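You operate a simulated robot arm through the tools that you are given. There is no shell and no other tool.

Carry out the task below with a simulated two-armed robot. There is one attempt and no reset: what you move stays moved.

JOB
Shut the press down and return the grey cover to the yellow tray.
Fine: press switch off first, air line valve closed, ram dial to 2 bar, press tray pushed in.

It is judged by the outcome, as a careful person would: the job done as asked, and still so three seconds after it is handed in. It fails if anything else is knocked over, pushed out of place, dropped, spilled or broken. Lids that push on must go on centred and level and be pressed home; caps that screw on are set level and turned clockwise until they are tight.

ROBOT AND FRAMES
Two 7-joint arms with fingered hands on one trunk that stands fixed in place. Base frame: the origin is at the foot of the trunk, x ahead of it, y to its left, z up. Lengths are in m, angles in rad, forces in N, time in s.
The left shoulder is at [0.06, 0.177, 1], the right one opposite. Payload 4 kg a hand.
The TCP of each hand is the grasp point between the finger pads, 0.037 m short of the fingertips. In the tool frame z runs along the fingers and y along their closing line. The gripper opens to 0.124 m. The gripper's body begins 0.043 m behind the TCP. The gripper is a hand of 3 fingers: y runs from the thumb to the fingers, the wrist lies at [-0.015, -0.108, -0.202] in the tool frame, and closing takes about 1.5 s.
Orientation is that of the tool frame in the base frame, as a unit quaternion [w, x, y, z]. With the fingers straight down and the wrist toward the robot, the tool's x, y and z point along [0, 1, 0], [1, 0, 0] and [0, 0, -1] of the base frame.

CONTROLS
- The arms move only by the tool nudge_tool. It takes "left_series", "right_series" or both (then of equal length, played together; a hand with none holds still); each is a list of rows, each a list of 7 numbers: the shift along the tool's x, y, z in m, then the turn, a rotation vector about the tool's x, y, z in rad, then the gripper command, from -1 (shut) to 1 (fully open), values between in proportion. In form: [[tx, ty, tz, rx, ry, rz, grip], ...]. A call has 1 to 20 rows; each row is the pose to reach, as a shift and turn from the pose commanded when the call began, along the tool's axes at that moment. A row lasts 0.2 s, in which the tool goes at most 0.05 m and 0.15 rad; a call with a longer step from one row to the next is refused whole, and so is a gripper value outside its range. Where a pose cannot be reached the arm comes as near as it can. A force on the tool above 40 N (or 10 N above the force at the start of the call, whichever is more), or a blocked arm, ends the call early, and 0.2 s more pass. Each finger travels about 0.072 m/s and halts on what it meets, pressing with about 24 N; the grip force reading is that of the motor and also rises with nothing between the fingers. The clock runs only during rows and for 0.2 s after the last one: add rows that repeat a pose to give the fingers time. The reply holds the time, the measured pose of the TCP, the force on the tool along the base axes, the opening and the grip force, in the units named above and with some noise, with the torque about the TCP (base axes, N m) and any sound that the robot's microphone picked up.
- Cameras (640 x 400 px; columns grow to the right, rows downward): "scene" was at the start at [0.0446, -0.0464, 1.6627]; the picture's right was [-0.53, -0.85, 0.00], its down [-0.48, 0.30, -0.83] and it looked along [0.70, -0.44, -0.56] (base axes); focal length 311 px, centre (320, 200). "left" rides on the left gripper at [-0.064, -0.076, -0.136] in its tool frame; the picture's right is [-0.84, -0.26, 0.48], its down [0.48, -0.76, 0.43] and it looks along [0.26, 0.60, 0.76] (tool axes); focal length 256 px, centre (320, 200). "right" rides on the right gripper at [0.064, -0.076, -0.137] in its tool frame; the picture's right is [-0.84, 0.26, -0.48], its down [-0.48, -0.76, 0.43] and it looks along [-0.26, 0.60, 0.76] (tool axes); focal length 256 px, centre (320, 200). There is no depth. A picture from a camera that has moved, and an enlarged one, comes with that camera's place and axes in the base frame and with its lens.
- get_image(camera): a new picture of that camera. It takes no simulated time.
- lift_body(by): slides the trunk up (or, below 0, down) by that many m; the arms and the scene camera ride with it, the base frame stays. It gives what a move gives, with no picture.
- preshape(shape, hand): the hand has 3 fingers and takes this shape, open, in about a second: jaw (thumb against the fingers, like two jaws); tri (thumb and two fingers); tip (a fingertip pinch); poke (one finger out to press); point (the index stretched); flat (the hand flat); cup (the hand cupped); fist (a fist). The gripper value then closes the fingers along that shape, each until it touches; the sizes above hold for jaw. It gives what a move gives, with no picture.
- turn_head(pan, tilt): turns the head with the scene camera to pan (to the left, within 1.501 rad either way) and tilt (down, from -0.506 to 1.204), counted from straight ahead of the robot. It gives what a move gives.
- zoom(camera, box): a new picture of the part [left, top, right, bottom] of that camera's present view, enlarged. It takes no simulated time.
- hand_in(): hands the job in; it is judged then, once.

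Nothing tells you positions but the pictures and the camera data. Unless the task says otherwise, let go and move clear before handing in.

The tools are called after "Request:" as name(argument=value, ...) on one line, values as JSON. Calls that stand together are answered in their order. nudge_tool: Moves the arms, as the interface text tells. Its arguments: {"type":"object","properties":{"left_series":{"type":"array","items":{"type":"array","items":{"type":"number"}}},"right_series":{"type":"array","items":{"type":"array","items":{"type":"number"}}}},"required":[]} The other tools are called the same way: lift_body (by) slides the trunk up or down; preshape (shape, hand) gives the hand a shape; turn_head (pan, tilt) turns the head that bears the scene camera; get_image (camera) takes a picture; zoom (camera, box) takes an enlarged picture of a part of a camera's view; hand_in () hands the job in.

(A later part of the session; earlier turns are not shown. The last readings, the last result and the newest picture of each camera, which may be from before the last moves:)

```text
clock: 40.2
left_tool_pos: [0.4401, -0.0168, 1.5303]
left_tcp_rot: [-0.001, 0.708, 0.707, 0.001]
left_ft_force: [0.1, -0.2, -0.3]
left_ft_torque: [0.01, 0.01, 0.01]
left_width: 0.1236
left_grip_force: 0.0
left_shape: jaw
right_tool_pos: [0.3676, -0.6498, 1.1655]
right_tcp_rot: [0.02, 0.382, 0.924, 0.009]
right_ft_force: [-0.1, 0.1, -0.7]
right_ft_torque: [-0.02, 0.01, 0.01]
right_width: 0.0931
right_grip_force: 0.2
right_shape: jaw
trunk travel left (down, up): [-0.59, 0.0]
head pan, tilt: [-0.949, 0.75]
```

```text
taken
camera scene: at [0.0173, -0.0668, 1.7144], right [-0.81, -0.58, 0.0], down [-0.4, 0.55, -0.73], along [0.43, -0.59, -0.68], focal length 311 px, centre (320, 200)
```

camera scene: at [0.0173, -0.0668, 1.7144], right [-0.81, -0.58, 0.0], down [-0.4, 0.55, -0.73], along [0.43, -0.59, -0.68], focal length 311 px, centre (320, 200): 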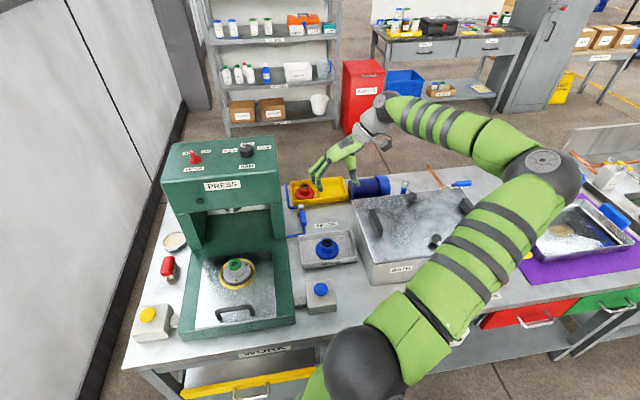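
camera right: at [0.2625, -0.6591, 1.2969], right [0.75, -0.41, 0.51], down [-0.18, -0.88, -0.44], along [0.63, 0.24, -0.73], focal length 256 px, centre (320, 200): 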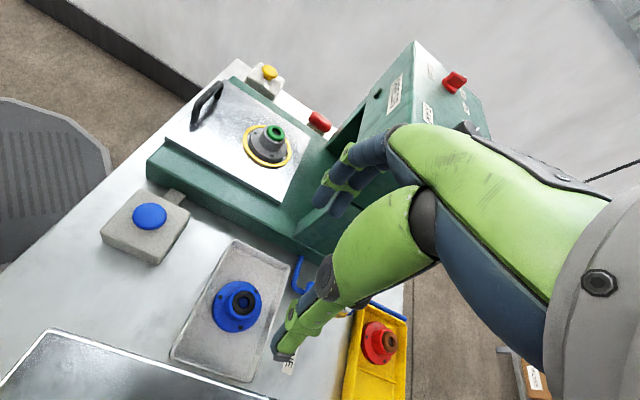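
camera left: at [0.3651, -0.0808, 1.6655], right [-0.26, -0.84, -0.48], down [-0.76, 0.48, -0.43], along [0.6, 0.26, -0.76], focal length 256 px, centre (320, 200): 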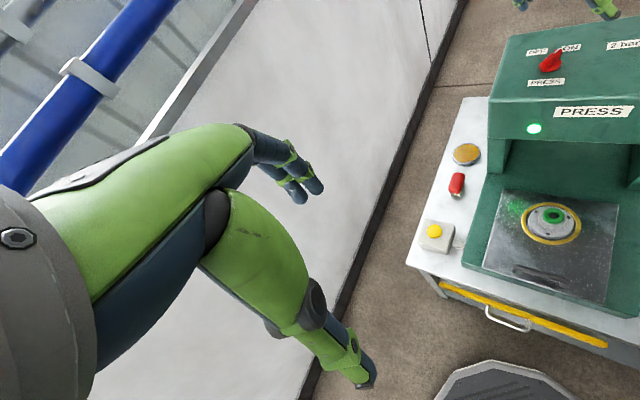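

Request:
nudge_tool(right_series=[[-0.032, 0.013, 0.0014, 0, 0, 0, 0.5], [-0.064, 0.026, 0.0028, 0, 0, 0, 0.5], [-0.096, 0.039, 0.0041, 0, 0, 0, 0.5], [-0.128, 0.0526, 0.0055, 0, 0, 0, 0.5], [-0.1605, 0.0658, 0.0069, 0, 0, 0, 0.5], [-0.159, 0.064, 0.05, 0, 0, 0, 0.5], [-0.158, 0.063, 0.09, 0, 0, 0, 0.5], [-0.157, 0.0621, 0.1223, 0, 0, 0, 0.5], [-0.157, 0.0621, 0.1223, 0, 0, 0, 0.5]])

Request:
get_image(camera="right")

Request:
get_image(camera="scene")

Request:
zoom(camera="scene", box=[260, 150, 420, 250])

```text
clock: 42.2
left_tool_pos: [0.4406, -0.0173, 1.5304]
left_tcp_rot: [0.0, 0.707, 0.707, 0.001]
left_ft_force: [0.1, 0.7, -0.4]
left_ft_torque: [-0.02, 0.0, -0.01]
left_width: 0.1237
left_grip_force: 0.0
left_shape: jaw
right_tool_pos: [0.5274, -0.7187, 1.0484]
right_tcp_rot: [0.019, 0.383, 0.924, 0.007]
right_ft_force: [0.5, 0.1, 0.7]
right_ft_torque: [0.0, -0.01, -0.01]
right_width: 0.0931
right_grip_force: 0.1
right_shape: jaw
trunk travel left (down, up): [-0.59, 0.0]
head pan, tilt: [-0.949, 0.75]
```

```text
taken
camera right: at [0.4226, -0.7268, 1.1799], right [0.75, -0.41, 0.51], down [-0.18, -0.88, -0.44], along [0.63, 0.24, -0.73], focal length 256 px, centre (320, 200)
```

right: 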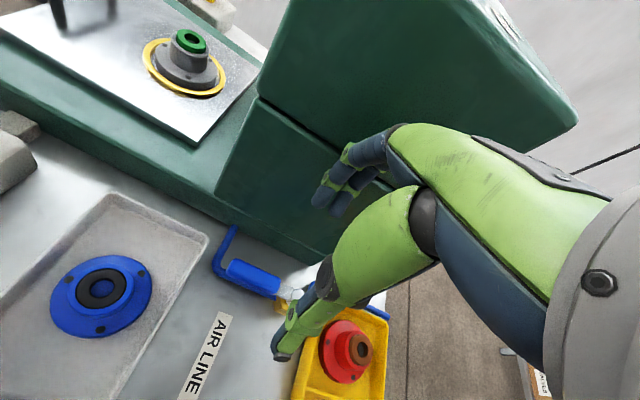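

```text
taken
camera scene: at [0.0178, -0.0667, 1.7144], right [-0.81, -0.58, 0.0], down [-0.4, 0.55, -0.73], along [0.43, -0.59, -0.68], focal length 311 px, centre (320, 200)
```

scene: 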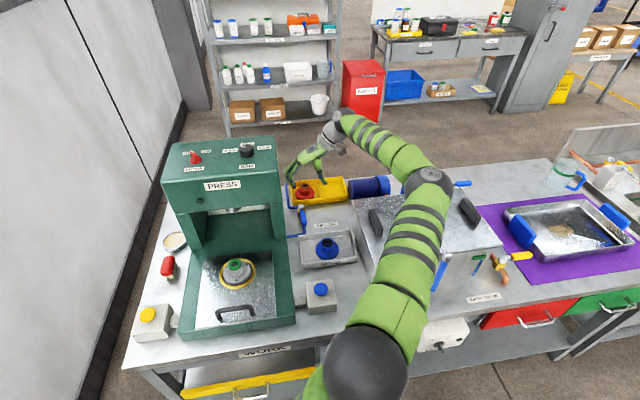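

```text
4.00 times, centred on (340, 200) of scene
camera zoom: at [0.0178, -0.0667, 1.7144], right [-0.81, -0.58, 0.0], down [-0.4, 0.55, -0.73], along [0.43, -0.59, -0.68], focal length 1245 px, centre (240, 200)
```

zoom: 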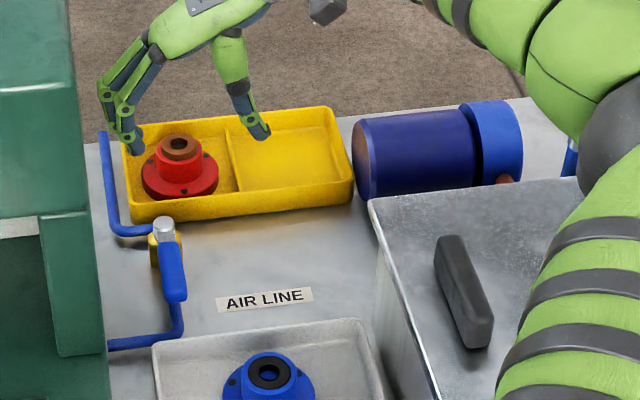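

Request:
zoom(camera="right", box=[190, 200, 350, 300])

```text
4.00 times, centred on (270, 250) of right
camera zoom: at [0.4226, -0.7268, 1.1799], right [0.75, -0.41, 0.51], down [-0.18, -0.88, -0.44], along [0.63, 0.24, -0.73], focal length 1024 px, centre (520, 0)
```

zoom: 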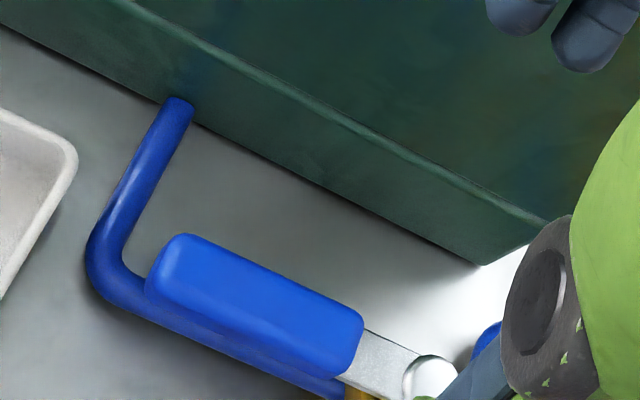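

The fingers line up with the gap (finger e_r≈0.076, between the press at 0.034 and the handle at 0.096). I'll lower to just above handle height and check.

Request:
nudge_tool(right_series=[[0.0013, -0.0014, 0.045, 0, 0, 0, 0.5], [0.0027, -0.0029, 0.09, 0, 0, 0, 0.5], [0.004, -0.0043, 0.13, 0, 0, 0, 0.5], [0.0042, -0.0045, 0.14, 0, 0, 0, 0.5], [0.0042, -0.0045, 0.14, 0, 0, 0, 0.5]])

Request:
get_image(camera="right")

Request:
zoom(camera="scene", box=[260, 150, 420, 250])

```text
clock: 43.4
left_tool_pos: [0.4408, -0.0182, 1.5291]
left_tcp_rot: [0.0, 0.707, 0.708, 0.001]
left_ft_force: [0.4, -0.4, -0.8]
left_ft_torque: [0.0, -0.01, 0.01]
left_width: 0.1239
left_grip_force: 0.0
left_shape: jaw
right_tool_pos: [0.5273, -0.7193, 0.9072]
right_tcp_rot: [0.019, 0.384, 0.923, 0.009]
right_ft_force: [0.4, -0.6, -0.3]
right_ft_torque: [-0.02, -0.01, 0.0]
right_width: 0.093
right_grip_force: 0.0
right_shape: jaw
trunk travel left (down, up): [-0.59, 0.0]
head pan, tilt: [-0.949, 0.75]
```

```text
taken
camera right: at [0.4221, -0.7273, 1.0392], right [0.75, -0.41, 0.51], down [-0.18, -0.88, -0.44], along [0.63, 0.24, -0.73], focal length 256 px, centre (320, 200)
```

right: 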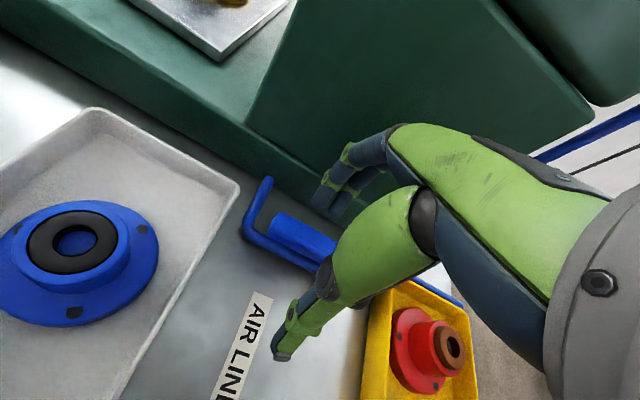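

```text
4.00 times, centred on (340, 200) of scene
camera zoom: at [0.0179, -0.0673, 1.7144], right [-0.81, -0.58, 0.0], down [-0.4, 0.55, -0.73], along [0.43, -0.59, -0.68], focal length 1245 px, centre (240, 200)
```

zoom: 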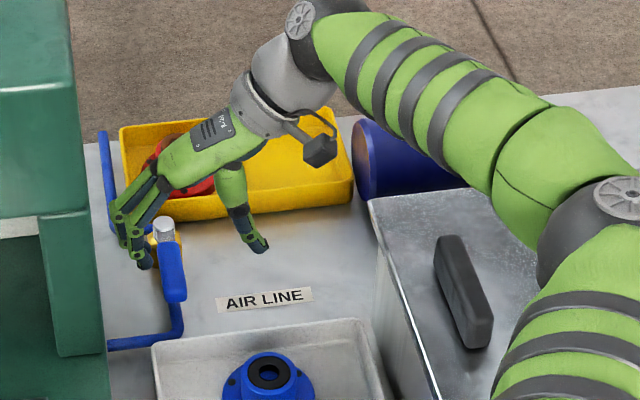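

Clear of everything. I'll lower the fingers beside the handle and sweep it in an arc to the right.

Request:
nudge_tool(right_series=[[0.0005, -0.0005, 0.017, 0, 0, 0, 0.5], [0.001, -0.001, 0.033, 0, 0, 0, 0.5], [0.001, -0.001, 0.033, 0, 0, 0, 0.5]])

Request:
get_image(camera="right")

Request:
zoom(camera="scene", box=[260, 150, 420, 250])

```text
clock: 44.2
left_tool_pos: [0.4405, -0.0174, 1.5293]
left_tcp_rot: [0.0, 0.707, 0.707, 0.0]
left_ft_force: [-0.1, 0.0, 0.9]
left_ft_torque: [0.01, -0.01, 0.02]
left_width: 0.1237
left_grip_force: 0.1
left_shape: jaw
right_tool_pos: [0.5294, -0.7171, 0.8757]
right_tcp_rot: [0.02, 0.382, 0.924, 0.008]
right_ft_force: [-0.5, 0.3, 0.1]
right_ft_torque: [-0.01, 0.02, 0.01]
right_width: 0.0931
right_grip_force: 0.0
right_shape: jaw
trunk travel left (down, up): [-0.59, 0.0]
head pan, tilt: [-0.949, 0.75]
```

```text
taken
camera right: at [0.4225, -0.7268, 1.0067], right [0.75, -0.41, 0.51], down [-0.18, -0.88, -0.44], along [0.63, 0.24, -0.73], focal length 256 px, centre (320, 200)
```

right: 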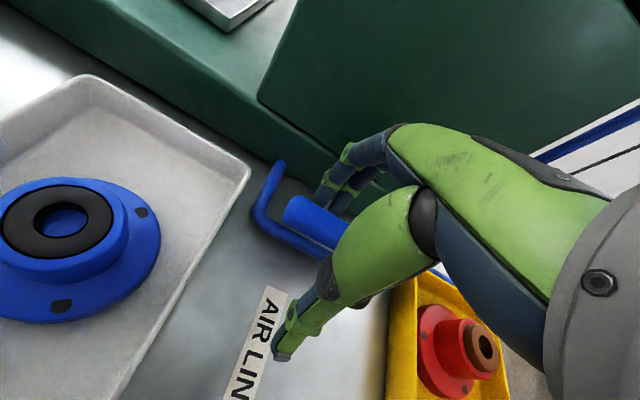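

```text
4.00 times, centred on (340, 200) of scene
camera zoom: at [0.0178, -0.0672, 1.7144], right [-0.81, -0.58, 0.0], down [-0.4, 0.55, -0.73], along [0.43, -0.59, -0.68], focal length 1245 px, centre (240, 200)
```

zoom: 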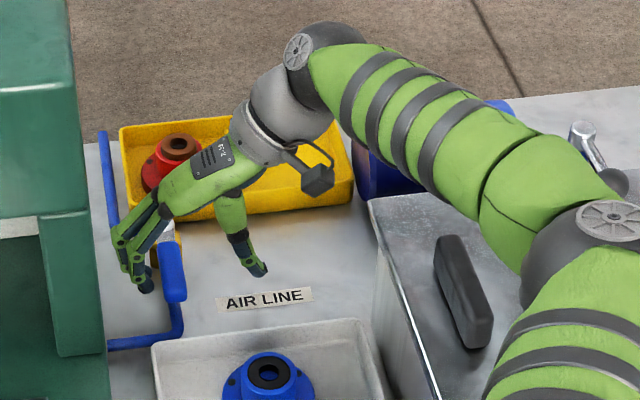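

Request:
nudge_tool(right_series=[[0, -0.008, 0, 0, 0, 0, 0.5], [0.0023, -0.0143, -0.0005, 0, 0, 0, 0.5], [0.0046, -0.0206, -0.0008, 0, 0, 0, 0.5], [0.006, -0.028, -0.001, 0, 0, 0, 0.5], [0.0065, -0.0353, -0.0013, 0, 0, 0, 0.5], [0.0057, -0.0435, -0.0015, 0, 0, 0, 0.5], [0.0044, -0.0518, -0.0017, 0, 0, 0, 0.5]])

Request:
get_image(camera="right")

Request:
zoom(camera="scene", box=[260, 150, 420, 250])

```text
clock: 45.8
left_tool_pos: [0.4408, -0.0173, 1.5293]
left_tcp_rot: [0.0, 0.707, 0.707, 0.0]
left_ft_force: [0.2, -0.4, -0.3]
left_ft_torque: [0.0, -0.01, -0.01]
left_width: 0.1238
left_grip_force: 0.1
left_shape: jaw
right_tool_pos: [0.4889, -0.7525, 0.8755]
right_tcp_rot: [0.02, 0.384, 0.923, 0.009]
right_ft_force: [1.0, 1.2, -0.2]
right_ft_torque: [0.06, -0.04, -0.02]
right_width: 0.0943
right_grip_force: 0.1
right_shape: jaw
trunk travel left (down, up): [-0.59, 0.0]
head pan, tilt: [-0.949, 0.75]
```

```text
taken
camera right: at [0.3829, -0.7606, 1.0066], right [0.75, -0.41, 0.51], down [-0.18, -0.88, -0.44], along [0.63, 0.24, -0.73], focal length 256 px, centre (320, 200)
```

right: 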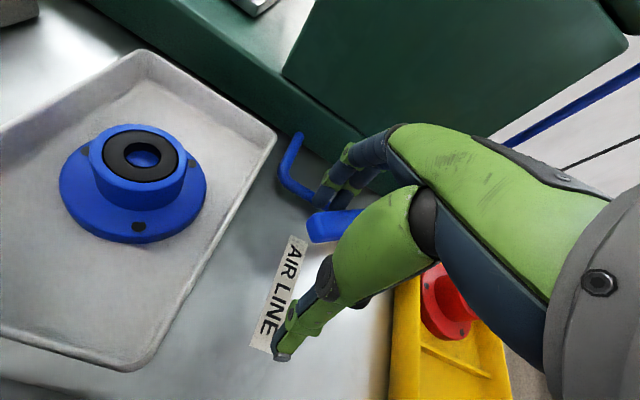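

```text
4.00 times, centred on (340, 200) of scene
camera zoom: at [0.0178, -0.0671, 1.7144], right [-0.81, -0.58, 0.0], down [-0.4, 0.55, -0.73], along [0.43, -0.59, -0.68], focal length 1245 px, centre (240, 200)
```

zoom: 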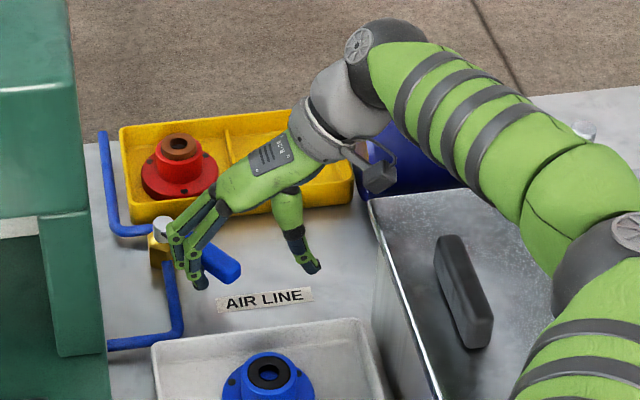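

The handle is about halfway round. I'll continue the arc to the closed position.

Request:
nudge_tool(right_series=[[-0.0036, -0.0083, -0.0002, 0, 0, 0, 0.5], [-0.0072, -0.0166, -0.0003, 0, 0, 0, 0.5], [-0.0136, -0.0241, -0.0003, 0, 0, 0, 0.5], [-0.02, -0.0316, -0.0003, 0, 0, 0, 0.5], [-0.029, -0.0375, -0.0003, 0, 0, 0, 0.5], [-0.0379, -0.0427, 0, 0, 0, 0, 0.5]])

Request:
get_image(camera="right")

Request:
zoom(camera="scene", box=[260, 150, 420, 250])

```text
clock: 47.2
left_tool_pos: [0.4411, -0.0168, 1.5292]
left_tcp_rot: [0.0, 0.707, 0.707, 0.0]
left_ft_force: [1.1, -0.7, 0.4]
left_ft_torque: [0.02, 0.01, 0.0]
left_width: 0.1238
left_grip_force: 0.0
left_shape: jaw
right_tool_pos: [0.4856, -0.8083, 0.8759]
right_tcp_rot: [0.019, 0.384, 0.923, 0.009]
right_ft_force: [0.5, 1.5, -0.1]
right_ft_torque: [0.07, -0.02, 0.07]
right_width: 0.0943
right_grip_force: 0.2
right_shape: jaw
trunk travel left (down, up): [-0.59, 0.0]
head pan, tilt: [-0.949, 0.75]
```

```text
taken
camera right: at [0.3797, -0.8161, 1.0067], right [0.75, -0.41, 0.51], down [-0.18, -0.88, -0.44], along [0.63, 0.24, -0.73], focal length 256 px, centre (320, 200)
```

right: 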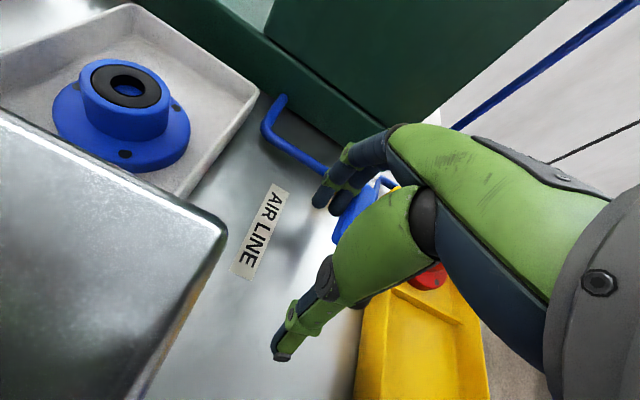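

```text
4.00 times, centred on (340, 200) of scene
camera zoom: at [0.0182, -0.0669, 1.7144], right [-0.81, -0.58, 0.0], down [-0.4, 0.55, -0.73], along [0.43, -0.59, -0.68], focal length 1245 px, centre (240, 200)
```

zoom: 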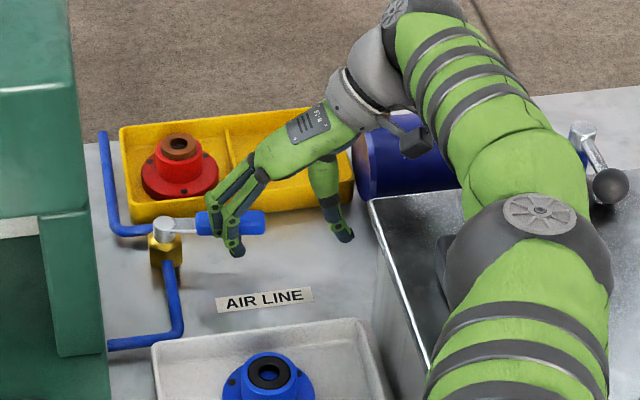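

The handle is at about 83°. I'll push a little further in small steps to bring it fully across.

Request:
nudge_tool(right_series=[[-0.003, 0, 0, 0, 0, 0, 0.5], [-0.006, 0, 0, 0, 0, 0, 0.5], [-0.008, 0, 0, 0, 0, 0, 0.5], [-0.008, 0, 0, 0, 0, 0, 0.5]])

Request:
zoom(camera="scene", box=[280, 180, 360, 230])

```text
clock: 48.2
left_tool_pos: [0.4413, -0.0163, 1.5303]
left_tcp_rot: [0.0, 0.707, 0.707, 0.0]
left_ft_force: [-0.3, 0.4, 0.0]
left_ft_torque: [-0.01, 0.02, 0.01]
left_width: 0.1235
left_grip_force: 0.1
left_shape: jaw
right_tool_pos: [0.4901, -0.8137, 0.8758]
right_tcp_rot: [0.02, 0.382, 0.924, 0.009]
right_ft_force: [-0.2, 0.8, 0.2]
right_ft_torque: [0.05, 0.07, 0.06]
right_width: 0.0931
right_grip_force: 0.0
right_shape: jaw
trunk travel left (down, up): [-0.59, 0.0]
head pan, tilt: [-0.949, 0.75]
```

```text
8.00 times, centred on (320, 205) of scene
camera zoom: at [0.0177, -0.0671, 1.7144], right [-0.81, -0.58, 0.0], down [-0.4, 0.55, -0.73], along [0.43, -0.59, -0.68], focal length 2490 px, centre (320, 160)
```

zoom: 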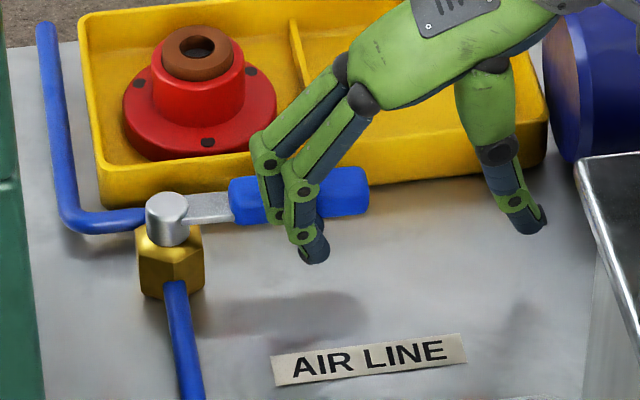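

Request:
nudge_tool(right_series=[[-0.0015, 0, 0, 0, 0, 0, 0.5], [-0.003, 0, 0, 0, 0, 0, 0.5], [-0.003, 0, 0, 0, 0, 0, 0.5]])

Request:
zoom(camera="scene", box=[280, 180, 360, 230])

Request:
zoom(camera="right", box=[280, 120, 440, 220])

```text
clock: 49.0
left_tool_pos: [0.4406, -0.0168, 1.5297]
left_tcp_rot: [0.001, 0.707, 0.707, 0.0]
left_ft_force: [0.5, 0.1, 0.4]
left_ft_torque: [-0.02, -0.02, -0.03]
left_width: 0.1235
left_grip_force: 0.1
left_shape: jaw
right_tool_pos: [0.4919, -0.8152, 0.8757]
right_tcp_rot: [0.019, 0.382, 0.924, 0.009]
right_ft_force: [-1.9, 3.1, 0.3]
right_ft_torque: [0.12, 0.03, 0.19]
right_width: 0.0935
right_grip_force: 0.1
right_shape: jaw
trunk travel left (down, up): [-0.59, 0.0]
head pan, tilt: [-0.949, 0.75]
```

```text
8.00 times, centred on (320, 205) of scene
camera zoom: at [0.0175, -0.0669, 1.7144], right [-0.81, -0.58, 0.0], down [-0.4, 0.55, -0.73], along [0.43, -0.59, -0.68], focal length 2490 px, centre (320, 160)
```

zoom: 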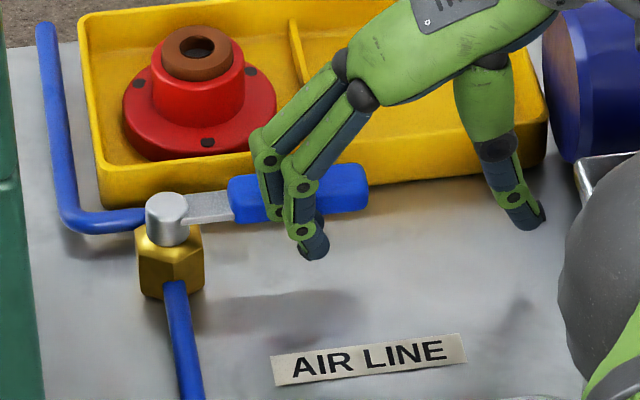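

```text
4.00 times, centred on (360, 170) of right
camera zoom: at [0.3863, -0.8247, 1.0066], right [0.75, -0.41, 0.51], down [-0.18, -0.88, -0.44], along [0.63, 0.24, -0.73], focal length 1024 px, centre (160, 320)
```

zoom: 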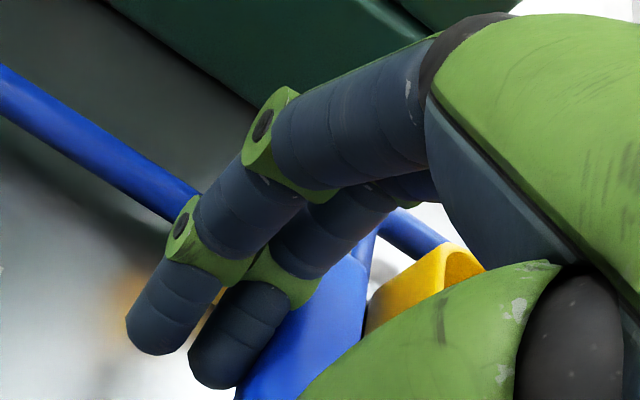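

Request:
nudge_tool(right_series=[[-0.0015, 0, 0, 0, 0, 0, 0.5], [-0.003, 0, 0, 0, 0, 0, 0.5], [-0.003, 0, 0, 0, 0, 0, 0.5]])

Request:
get_image(camera="scene")

Request:
zoom(camera="scene", box=[280, 180, 360, 230])

```text
clock: 49.8
left_tool_pos: [0.4401, -0.0171, 1.5304]
left_tcp_rot: [0.0, 0.708, 0.707, 0.001]
left_ft_force: [0.1, 0.2, -0.2]
left_ft_torque: [-0.02, -0.03, 0.01]
left_width: 0.1237
left_grip_force: 0.1
left_shape: jaw
right_tool_pos: [0.4924, -0.815, 0.8746]
right_tcp_rot: [0.02, 0.383, 0.923, 0.01]
right_ft_force: [-3.1, 3.1, -0.4]
right_ft_torque: [0.02, 0.05, 0.24]
right_width: 0.0932
right_grip_force: 0.0
right_shape: jaw
trunk travel left (down, up): [-0.59, 0.0]
head pan, tilt: [-0.949, 0.75]
```

```text
taken
camera scene: at [0.0176, -0.067, 1.7144], right [-0.81, -0.58, 0.0], down [-0.4, 0.55, -0.73], along [0.43, -0.59, -0.68], focal length 311 px, centre (320, 200)
```

scene: 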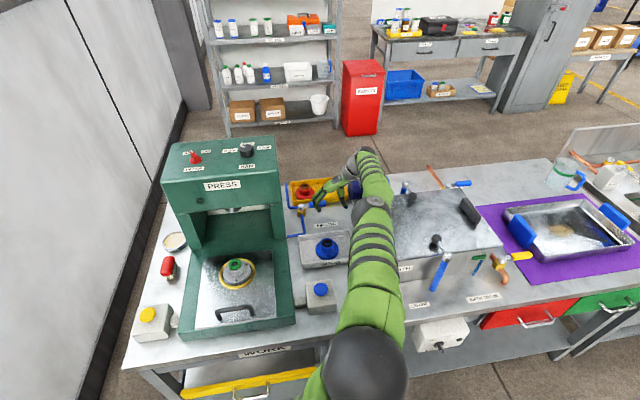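

```text
8.00 times, centred on (320, 205) of scene
camera zoom: at [0.0176, -0.067, 1.7144], right [-0.81, -0.58, 0.0], down [-0.4, 0.55, -0.73], along [0.43, -0.59, -0.68], focal length 2490 px, centre (320, 160)
```

zoom: 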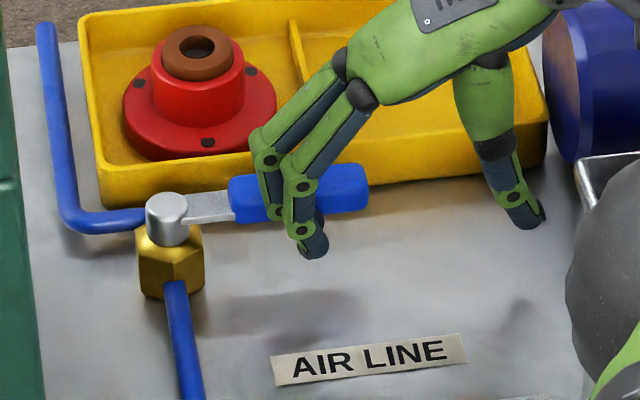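

The force is rising while the handle stays put, so it is against its closed stop, square to the pipe. I'll back off and lift clear.

Request:
nudge_tool(right_series=[[0.008, 0, 0, 0, 0, 0, 0.5], [0.016, 0.001, 0, 0, 0, 0, 0.5], [0.015, 0.002, -0.04, 0, 0, 0, 0.5], [0.014, 0.003, -0.085, 0, 0, 0, 0.5], [0.013, 0.005, -0.13, 0, 0, 0, 0.5], [0.012, 0.006, -0.175, 0, 0, 0, 0.5], [0.011, 0.007, -0.2, 0, 0, 0, 0.5]])

Request:
zoom(camera="scene", box=[270, 165, 398, 245])

Request:
get_image(camera="right")

```text
clock: 51.4
left_tool_pos: [0.4393, -0.0166, 1.5303]
left_tcp_rot: [0.0, 0.707, 0.707, 0.0]
left_ft_force: [0.5, 0.5, -0.6]
left_ft_torque: [0.02, 0.01, -0.01]
left_width: 0.1236
left_grip_force: 0.1
left_shape: jaw
right_tool_pos: [0.4836, -0.8041, 1.0764]
right_tcp_rot: [0.019, 0.383, 0.924, 0.009]
right_ft_force: [-0.7, -0.1, -0.5]
right_ft_torque: [-0.02, 0.01, 0.01]
right_width: 0.0931
right_grip_force: 0.0
right_shape: jaw
trunk travel left (down, up): [-0.59, 0.0]
head pan, tilt: [-0.949, 0.75]
```

```text
5.00 times, centred on (334, 205) of scene
camera zoom: at [0.0176, -0.0669, 1.7144], right [-0.81, -0.58, 0.0], down [-0.4, 0.55, -0.73], along [0.43, -0.59, -0.68], focal length 1556 px, centre (250, 175)
```

zoom: 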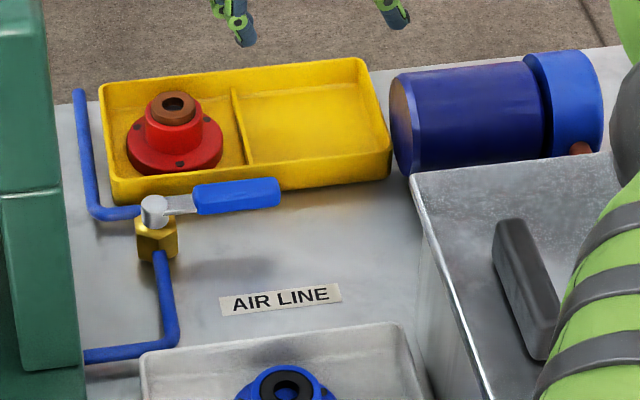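

```text
taken
camera right: at [0.3783, -0.8136, 1.208], right [0.75, -0.41, 0.51], down [-0.18, -0.88, -0.44], along [0.63, 0.24, -0.73], focal length 256 px, centre (320, 200)
```

right: 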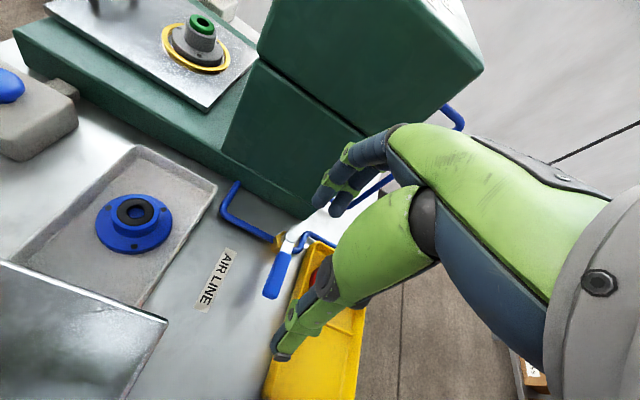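

The valve is closed. Next is the grey cover at about (0.555, -0.371), top z≈0.927. I'll pull the hand back on the right side of the press while turning it to face along the bench, then move over the cover.

Request:
nudge_tool(right_series=[[0.024, 0.0002, -0.007, 0.004, 0, 0.131, 0.6], [0.048, 0.0004, -0.014, 0.008, 0, 0.262, 0.6], [0.072, 0.0006, -0.021, 0.012, 0, 0.393, 0.6], [0.096, 0.0008, -0.028, 0.016, 0, 0.524, 0.6], [0.12, 0.001, -0.035, 0.02, 0, 0.655, 0.6], [0.144, 0.0012, -0.042, 0.024, 0, 0.786, 0.6], [0.168, 0.0014, -0.049, 0.028, 0, 0.917, 0.6], [0.192, 0.0016, -0.056, 0.032, 0, 1.048, 0.6], [0.216, 0.0018, -0.063, 0.036, 0, 1.179, 0.6], [0.24, 0.002, -0.07, 0.04, 0, 1.31, 0.6], [0.264, 0.0022, -0.077, 0.044, -0.001, 1.441, 0.6], [0.288, 0.0024, -0.084, 0.0486, -0.0014, 1.5723, 0.6]])

Request:
get_image(camera="scene")

```text
clock: 54.2
left_tool_pos: [0.4402, -0.0178, 1.53]
left_tcp_rot: [0.0, 0.707, 0.707, 0.001]
left_ft_force: [0.2, -1.1, 0.5]
left_ft_torque: [0.01, -0.03, 0.0]
left_width: 0.1237
left_grip_force: 0.1
left_shape: jaw
right_tool_pos: [0.3523, -0.5469, 1.1697]
right_tcp_rot: [0.013, 0.88, 0.474, 0.036]
right_ft_force: [-0.6, 0.4, -0.5]
right_ft_torque: [0.01, -0.02, -0.01]
right_width: 0.0989
right_grip_force: 0.0
right_shape: jaw
trunk travel left (down, up): [-0.59, 0.0]
head pan, tilt: [-0.949, 0.75]
stopped in row 12 (right hand): the arm was blocked; the commanded pose is now the measured one
```

```text
taken
camera scene: at [0.0173, -0.0687, 1.7143], right [-0.81, -0.58, 0.0], down [-0.4, 0.56, -0.73], along [0.43, -0.59, -0.68], focal length 311 px, centre (320, 200)
```

scene: 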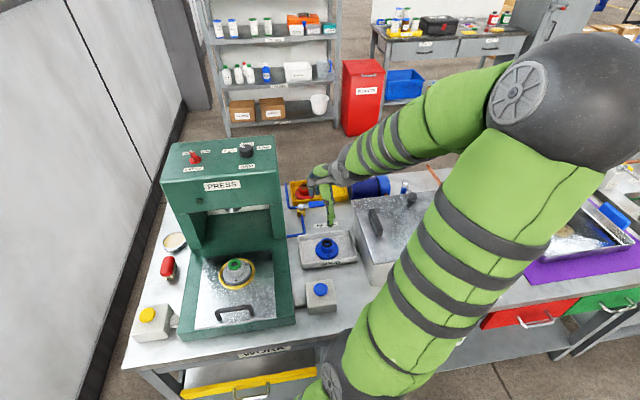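

Request:
nudge_tool(right_series=[[0.0317, 0.0083, 0.0134, 0.0065, -0.0071, 0.0253, 0.6], [0.0633, 0.0166, 0.0267, 0.0129, -0.0142, 0.0507, 0.6], [0.095, 0.0249, 0.0401, 0.0194, -0.0212, 0.076, 0.6], [0.1266, 0.0333, 0.0534, 0.0259, -0.0283, 0.1014, 0.6], [0.1583, 0.0416, 0.0668, 0.0323, -0.0354, 0.1267, 0.6], [0.1899, 0.0499, 0.0801, 0.0388, -0.0425, 0.152, 0.6], [0.2216, 0.0582, 0.0935, 0.0452, -0.0495, 0.1774, 0.6], [0.2532, 0.0665, 0.1068, 0.0517, -0.0566, 0.2027, 0.6], [0.2532, 0.0665, 0.1068, 0.0517, -0.0566, 0.2027, 0.6]])

Request:
get_image(camera="scene")

Request:
get_image(camera="right")

```text
clock: 56.2
left_tool_pos: [0.4399, -0.0179, 1.5292]
left_tcp_rot: [0.001, 0.707, 0.707, 0.0]
left_ft_force: [-0.6, -0.1, -0.3]
left_ft_torque: [0.02, -0.05, -0.01]
left_width: 0.124
left_grip_force: 0.1
left_shape: jaw
right_tool_pos: [0.5536, -0.3694, 1.0797]
right_tcp_rot: [0.0, 0.924, 0.382, 0.0]
right_ft_force: [-0.4, 0.2, 0.0]
right_ft_torque: [-0.02, -0.04, 0.01]
right_width: 0.0989
right_grip_force: 0.1
right_shape: jaw
trunk travel left (down, up): [-0.59, 0.0]
head pan, tilt: [-0.949, 0.75]
```

```text
taken
camera scene: at [0.0171, -0.067, 1.7144], right [-0.81, -0.58, 0.0], down [-0.4, 0.55, -0.73], along [0.43, -0.59, -0.68], focal length 311 px, centre (320, 200)
```

scene: 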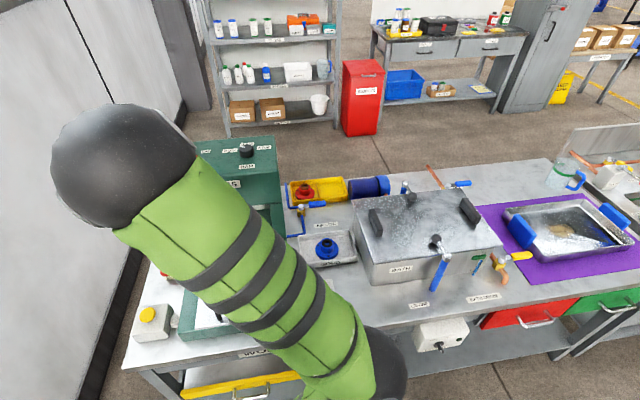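

```text
taken
camera right: at [0.5431, -0.2714, 1.2164], right [-0.41, -0.77, 0.48], down [-0.88, 0.2, -0.43], along [0.24, -0.6, -0.76], focal length 256 px, centre (320, 200)
```

right: 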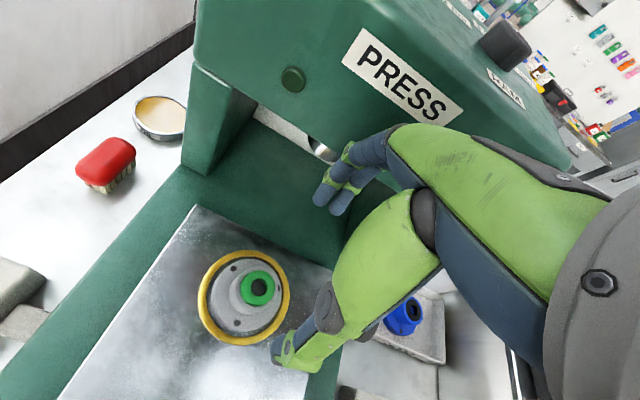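

Request:
zoom(camera="right", box=[170, 230, 330, 330])

Request:
get_image(camera="left")

```text
4.00 times, centred on (250, 280) of right
camera zoom: at [0.5431, -0.2714, 1.2164], right [-0.41, -0.77, 0.48], down [-0.88, 0.2, -0.43], along [0.24, -0.6, -0.76], focal length 1024 px, centre (600, -120)
```

zoom: 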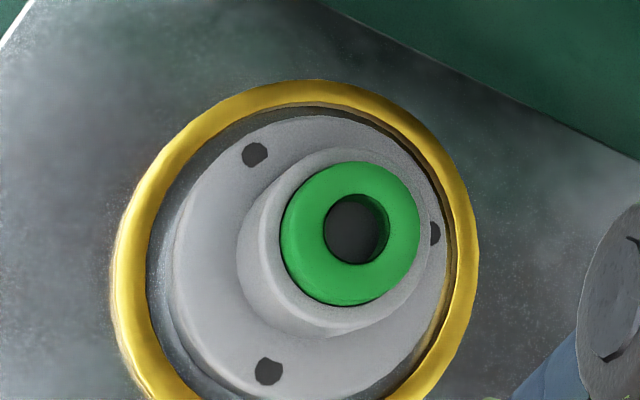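

```text
taken
camera left: at [0.3653, -0.0802, 1.6653], right [-0.26, -0.84, -0.48], down [-0.76, 0.48, -0.43], along [0.6, 0.26, -0.76], focal length 256 px, centre (320, 200)
```

left: 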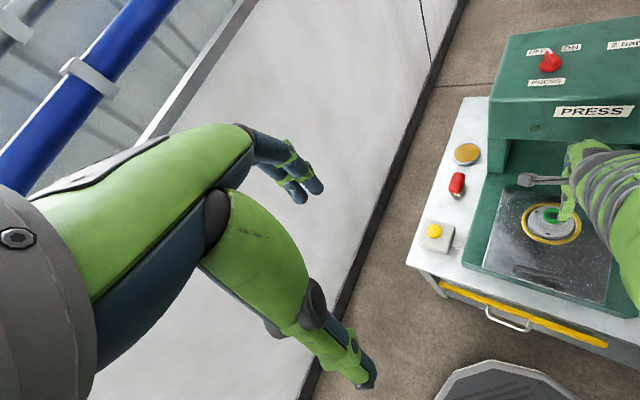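

The cover's hub centre is at (0.554, -0.370), with the flange top at z≈0.887 and the top at 0.927. I'll narrow the fingers and lower over the hub.

Request:
nudge_tool(right_series=[[0, 0, 0.04, 0, 0, 0, 0.2], [0, 0, 0.08, 0, 0, 0, 0.2], [0, 0, 0.11, 0, 0, 0, 0.2], [0, 0, 0.12, 0, 0, 0, 0.2], [0, 0, 0.12, 0, 0, 0, 0.2]])

Request:
get_image(camera="right")

Request:
zoom(camera="left", box=[480, 130, 640, 230])

```text
clock: 57.4
left_tool_pos: [0.4419, -0.0163, 1.5291]
left_tcp_rot: [0.0, 0.707, 0.707, 0.0]
left_ft_force: [-0.4, -0.9, 0.2]
left_ft_torque: [-0.01, -0.01, 0.02]
left_width: 0.1237
left_grip_force: 0.0
left_shape: jaw
right_tool_pos: [0.5461, -0.3507, 0.971]
right_tcp_rot: [0.0, 0.924, 0.383, -0.001]
right_ft_force: [1.6, 0.8, -0.8]
right_ft_torque: [-0.01, -0.01, 0.03]
right_width: 0.074
right_grip_force: 0.1
right_shape: jaw
right hand out of reach, approached as far as the arm can: row 1, 3, 4, 5
trunk travel left (down, up): [-0.59, 0.0]
head pan, tilt: [-0.949, 0.75]
```

```text
taken
camera right: at [0.537, -0.2531, 1.1067], right [-0.41, -0.77, 0.48], down [-0.88, 0.2, -0.43], along [0.24, -0.6, -0.76], focal length 256 px, centre (320, 200)
```

right: 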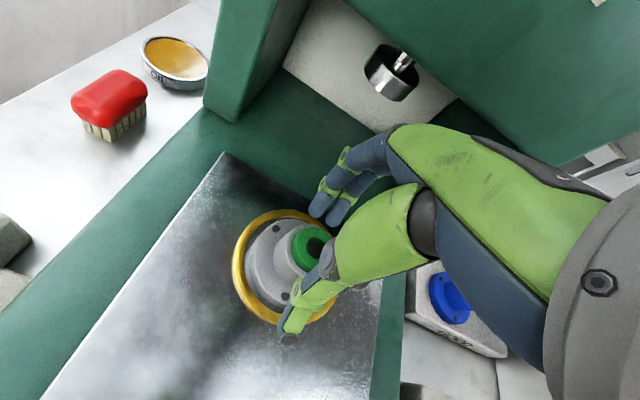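

```text
4.00 times, centred on (560, 180) of left
camera zoom: at [0.3666, -0.0796, 1.665], right [-0.26, -0.84, -0.48], down [-0.76, 0.48, -0.43], along [0.6, 0.26, -0.76], focal length 1024 px, centre (-640, 280)
```

zoom: 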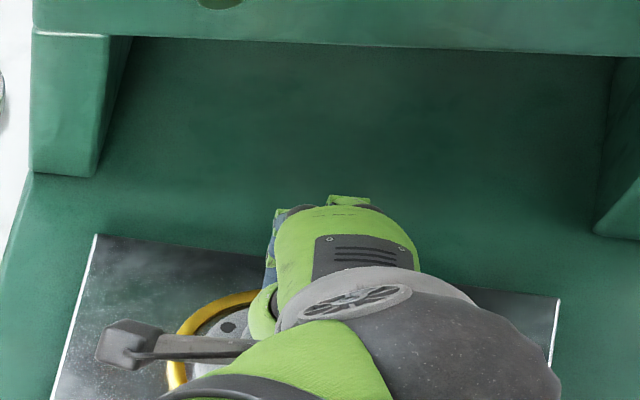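

The arm is folded too tightly in this orientation and can't get lower. I'll go back up and turn the hand 90° counter-clockwise so the wrist sits to the right, where the arm has room.

Request:
nudge_tool(right_series=[[0, 0, -0.04, 0, 0, 0, 0.2], [0, 0, -0.08, 0, 0, 0, 0.3], [0, 0, -0.12, 0, 0, 0, 0.4], [0, 0, -0.12, 0, 0, -0.13, 0.4], [0, 0, -0.12, 0, 0, -0.26, 0.4], [0, 0, -0.12, 0, 0, -0.39, 0.4], [0, 0, -0.12, 0, 0, -0.52, 0.4], [0, 0, -0.12, 0, 0, -0.65, 0.4], [0, 0, -0.12, 0, 0, -0.78, 0.4], [0, 0, -0.12, 0, 0, -0.91, 0.4], [0, 0, -0.12, 0, 0, -1.04, 0.4], [0, 0, -0.12, 0, 0, -1.17, 0.4], [0, 0, -0.12, 0, 0, -1.3, 0.4], [0, 0, -0.12, 0, 0, -1.43, 0.4], [0, 0, -0.12, 0, 0, -1.57, 0.4], [0, 0, -0.12, 0, 0, -1.57, 0.4]])

Request:
get_image(camera="scene")

Request:
get_image(camera="right")

```text
clock: 60.8
left_tool_pos: [0.4389, -0.0176, 1.5295]
left_tcp_rot: [0.0, 0.707, 0.707, 0.0]
left_ft_force: [-0.5, -0.7, -0.3]
left_ft_torque: [0.0, -0.01, -0.02]
left_width: 0.1238
left_grip_force: 0.0
left_shape: jaw
right_tool_pos: [0.5133, -0.2837, 1.1051]
right_tcp_rot: [0.0, 0.387, 0.922, 0.0]
right_ft_force: [-0.3, -1.1, -0.5]
right_ft_torque: [0.0, -0.02, -0.03]
right_width: 0.0863
right_grip_force: 0.1
right_shape: jaw
right hand out of reach, approached as far as the arm can: row 9, 10, 11, 12, 13, 14, 15, 16
trunk travel left (down, up): [-0.59, 0.0]
head pan, tilt: [-0.949, 0.75]
```

```text
taken
camera scene: at [0.0173, -0.0669, 1.7145], right [-0.81, -0.58, 0.0], down [-0.4, 0.55, -0.73], along [0.43, -0.59, -0.68], focal length 311 px, centre (320, 200)
```

scene: 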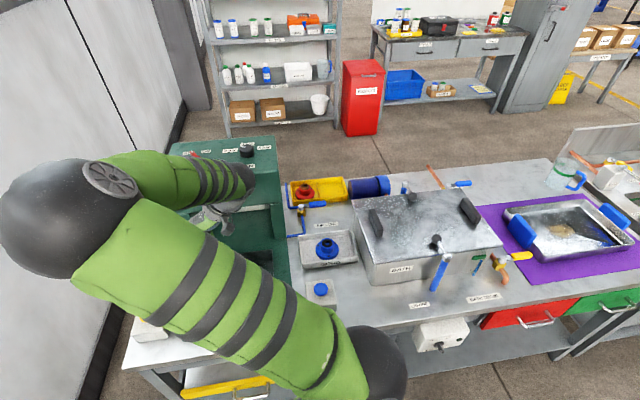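

```text
taken
camera right: at [0.4129, -0.2911, 1.2406], right [0.77, -0.42, 0.48], down [-0.2, -0.88, -0.43], along [0.61, 0.24, -0.76], focal length 256 px, centre (320, 200)
```

right: 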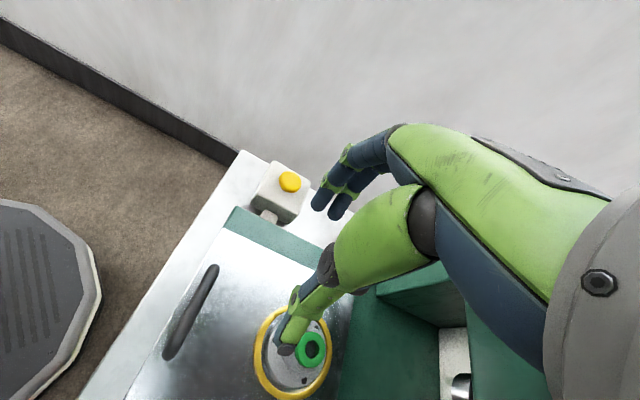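

The elbow has swung over to the left side, which limits the reach. I'll retrace to the right-hand region so the elbow returns to its natural side, then approach the cover from there.

Request:
nudge_tool(right_series=[[-0.005, -0.0158, -0.006, 0, 0, 0.13, 0.4], [-0.01, -0.0316, -0.012, 0, 0, 0.26, 0.4], [-0.015, -0.0474, -0.018, 0, 0, 0.39, 0.4], [-0.02, -0.0632, -0.024, 0, 0, 0.52, 0.4], [-0.025, -0.079, -0.03, 0, 0, 0.65, 0.4], [-0.03, -0.0949, -0.036, 0, 0, 0.78, 0.4], [-0.035, -0.1107, -0.042, 0, 0, 0.91, 0.4], [-0.04, -0.1265, -0.048, 0, 0, 1.04, 0.4], [-0.045, -0.1423, -0.054, 0, 0, 1.17, 0.4], [-0.05, -0.1581, -0.06, 0, 0, 1.3, 0.4], [-0.055, -0.1739, -0.066, 0, 0, 1.43, 0.4], [-0.0603, -0.1897, -0.07, 0, 0, 1.55, 0.4], [-0.0603, -0.1897, -0.07, 0, 0, 1.55, 0.4]])

Request:
get_image(camera="scene")

```text
clock: 63.6
left_tool_pos: [0.4394, -0.0181, 1.5306]
left_tcp_rot: [0.0, 0.707, 0.707, 0.0]
left_ft_force: [0.0, -0.2, 0.1]
left_ft_torque: [0.0, -0.02, 0.05]
left_width: 0.1237
left_grip_force: 0.1
left_shape: jaw
right_tool_pos: [0.424, -0.4628, 1.1722]
right_tcp_rot: [0.0, 0.92, 0.392, 0.0]
right_ft_force: [-0.6, 0.5, 0.0]
right_ft_torque: [-0.04, 0.02, -0.01]
right_width: 0.0863
right_grip_force: 0.0
right_shape: jaw
trunk travel left (down, up): [-0.59, 0.0]
head pan, tilt: [-0.949, 0.75]
```

```text
taken
camera scene: at [0.0174, -0.0673, 1.7144], right [-0.81, -0.58, 0.0], down [-0.4, 0.55, -0.73], along [0.43, -0.59, -0.68], focal length 311 px, centre (320, 200)
```

scene: 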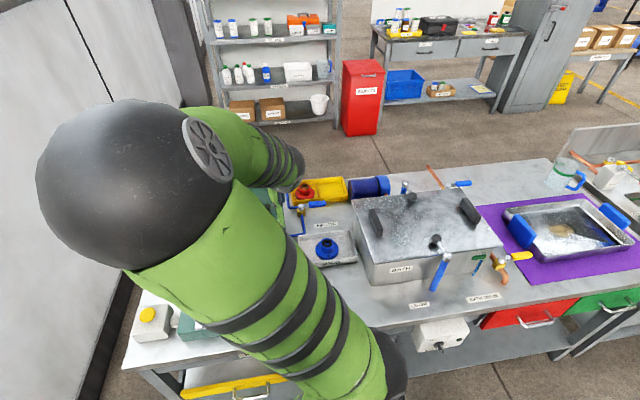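

Request:
nudge_tool(right_series=[[-0.03, 0.0, 0, 0, 0, 0, 0.4], [-0.06, 0.005, 0, 0, 0, 0, 0.4], [-0.09, 0.01, 0, 0, 0, 0, 0.4], [-0.12, 0.02, 0, 0, 0, 0, 0.4], [-0.14, 0.06, 0, 0, 0, 0, 0.4], [-0.155, 0.1, 0, 0, 0, 0, 0.4], [-0.165, 0.14, 0, 0, 0, 0, 0.4], [-0.1726, 0.18, 0, 0, 0, 0, 0.4], [-0.1726, 0.223, 0, 0, 0, 0, 0.4], [-0.1726, 0.223, 0, 0, 0, 0, 0.4]])

Request:
get_image(camera="scene")

```text
clock: 65.8
left_tool_pos: [0.4401, -0.017, 1.5302]
left_tcp_rot: [0.0, 0.707, 0.708, 0.0]
left_ft_force: [0.0, -0.5, -0.6]
left_ft_torque: [0.0, 0.03, 0.0]
left_width: 0.1238
left_grip_force: 0.2
left_shape: jaw
right_tool_pos: [0.4, -0.6809, 1.2131]
right_tcp_rot: [0.001, 0.92, 0.392, 0.0]
right_ft_force: [-0.1, 0.2, 0.2]
right_ft_torque: [0.01, -0.01, 0.0]
right_width: 0.0867
right_grip_force: 0.1
right_shape: jaw
right hand out of reach, approached as far as the arm can: row 7, 8, 9, 10
trunk travel left (down, up): [-0.59, 0.0]
head pan, tilt: [-0.949, 0.75]
```

```text
taken
camera scene: at [0.0175, -0.0674, 1.7144], right [-0.81, -0.58, 0.0], down [-0.4, 0.55, -0.73], along [0.43, -0.59, -0.68], focal length 311 px, centre (320, 200)
```

scene: 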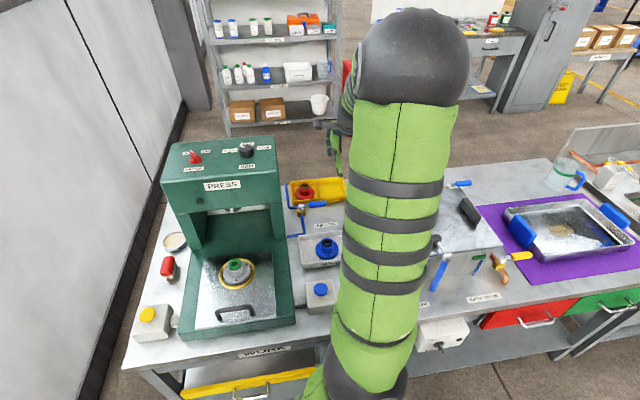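

Request:
nudge_tool(right_series=[[0, -0.004, 0.004, 0, 0, -0.13, 0.4], [0, -0.008, 0.008, 0, 0, -0.26, 0.4], [0, -0.012, 0.012, 0, 0, -0.39, 0.4], [0, -0.016, 0.016, 0, 0, -0.52, 0.4], [0, -0.02, 0.02, 0, 0, -0.65, 0.4], [0, -0.024, 0.024, 0, 0, -0.78, 0.4], [0, -0.028, 0.028, 0, 0, -0.91, 0.4], [0, -0.032, 0.032, 0, 0, -1.04, 0.4], [0, -0.036, 0.036, 0, 0, -1.17, 0.4], [0, -0.04, 0.04, 0, 0, -1.3, 0.4], [0, -0.043, 0.043, 0, 0, -1.43, 0.4], [0, -0.043, 0.043, 0, 0, -1.55, 0.4], [0, -0.043, 0.043, 0, 0, -1.55, 0.4]])

Request:
get_image(camera="scene")

```text
clock: 68.6
left_tool_pos: [0.4405, -0.0173, 1.5301]
left_tcp_rot: [0.0, 0.707, 0.707, 0.001]
left_ft_force: [0.3, -1.5, 0.3]
left_ft_torque: [0.0, -0.01, 0.0]
left_width: 0.124
left_grip_force: 0.0
left_shape: jaw
right_tool_pos: [0.3724, -0.6522, 1.1695]
right_tcp_rot: [0.001, 0.382, 0.924, 0.0]
right_ft_force: [0.5, -0.5, -0.1]
right_ft_torque: [0.03, 0.0, 0.01]
right_width: 0.087
right_grip_force: 0.0
right_shape: jaw
trunk travel left (down, up): [-0.59, 0.0]
head pan, tilt: [-0.949, 0.75]
```

```text
taken
camera scene: at [0.0175, -0.067, 1.7144], right [-0.81, -0.58, 0.0], down [-0.4, 0.55, -0.73], along [0.43, -0.59, -0.68], focal length 311 px, centre (320, 200)
```

scene: 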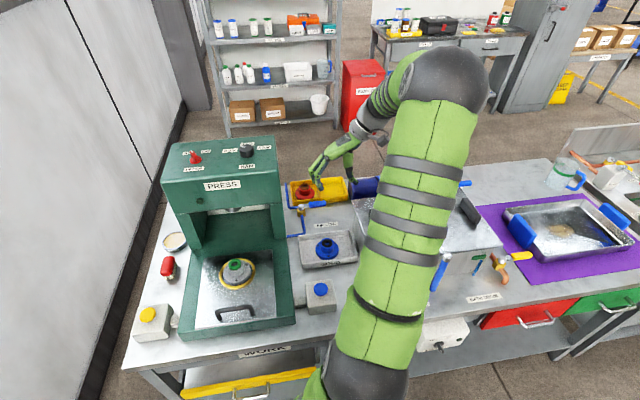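

The elbow is back on the right side with the hand at 45°. Now I'll approach the cover from this side.

Request:
nudge_tool(right_series=[[0.012, 0.036, 0.0, 0, 0, 0, 0.4], [0.02, 0.073, 0.0, 0, 0, 0, 0.4], [0.03, 0.11, 0.01, 0, 0, 0, 0.4], [0.04, 0.146, 0.02, 0, 0, 0, 0.4], [0.05, 0.182, 0.03, 0, 0, 0, 0.4], [0.058, 0.219, 0.04, 0, 0, 0, 0.4], [0.064, 0.255, 0.05, 0, 0, 0, 0.4], [0.068, 0.292, 0.06, 0, 0, 0, 0.4], [0.0711, 0.3279, 0.07, 0, 0, 0, 0.4], [0.0711, 0.3279, 0.07, 0, 0, 0, 0.4]])

Request:
get_image(camera="scene")

Request:
get_image(camera="right")

```text
clock: 70.8
left_tool_pos: [0.4394, -0.0166, 1.5298]
left_tcp_rot: [0.0, 0.708, 0.707, 0.001]
left_ft_force: [0.4, 0.0, -0.2]
left_ft_torque: [0.02, -0.03, -0.03]
left_width: 0.124
left_grip_force: 0.1
left_shape: jaw
right_tool_pos: [0.5568, -0.3723, 1.1007]
right_tcp_rot: [0.0, 0.383, 0.924, 0.001]
right_ft_force: [-0.2, 0.0, 0.4]
right_ft_torque: [0.02, -0.04, -0.02]
right_width: 0.0871
right_grip_force: 0.0
right_shape: jaw
trunk travel left (down, up): [-0.59, 0.0]
head pan, tilt: [-0.949, 0.75]
```

```text
taken
camera scene: at [0.0171, -0.0675, 1.7144], right [-0.81, -0.58, 0.0], down [-0.4, 0.55, -0.73], along [0.43, -0.59, -0.68], focal length 311 px, centre (320, 200)
```

scene: 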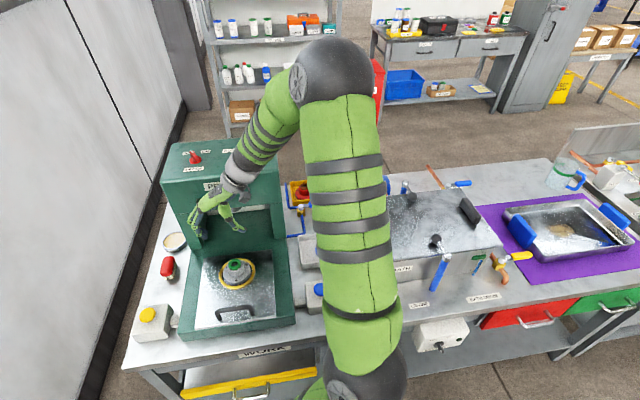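

```text
taken
camera right: at [0.456, -0.3796, 1.2363], right [0.77, -0.41, 0.48], down [-0.2, -0.88, -0.43], along [0.6, 0.24, -0.76], focal length 256 px, centre (320, 200)
```

right: 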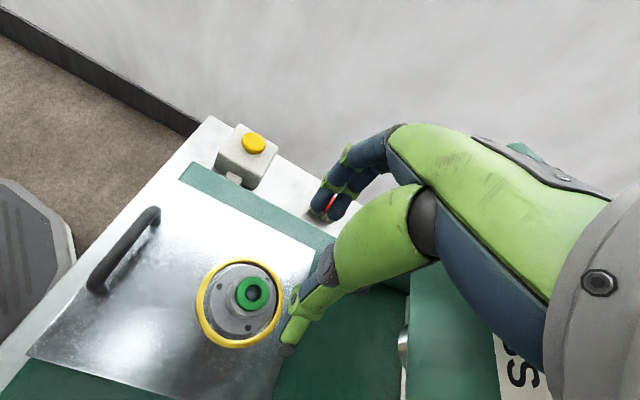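

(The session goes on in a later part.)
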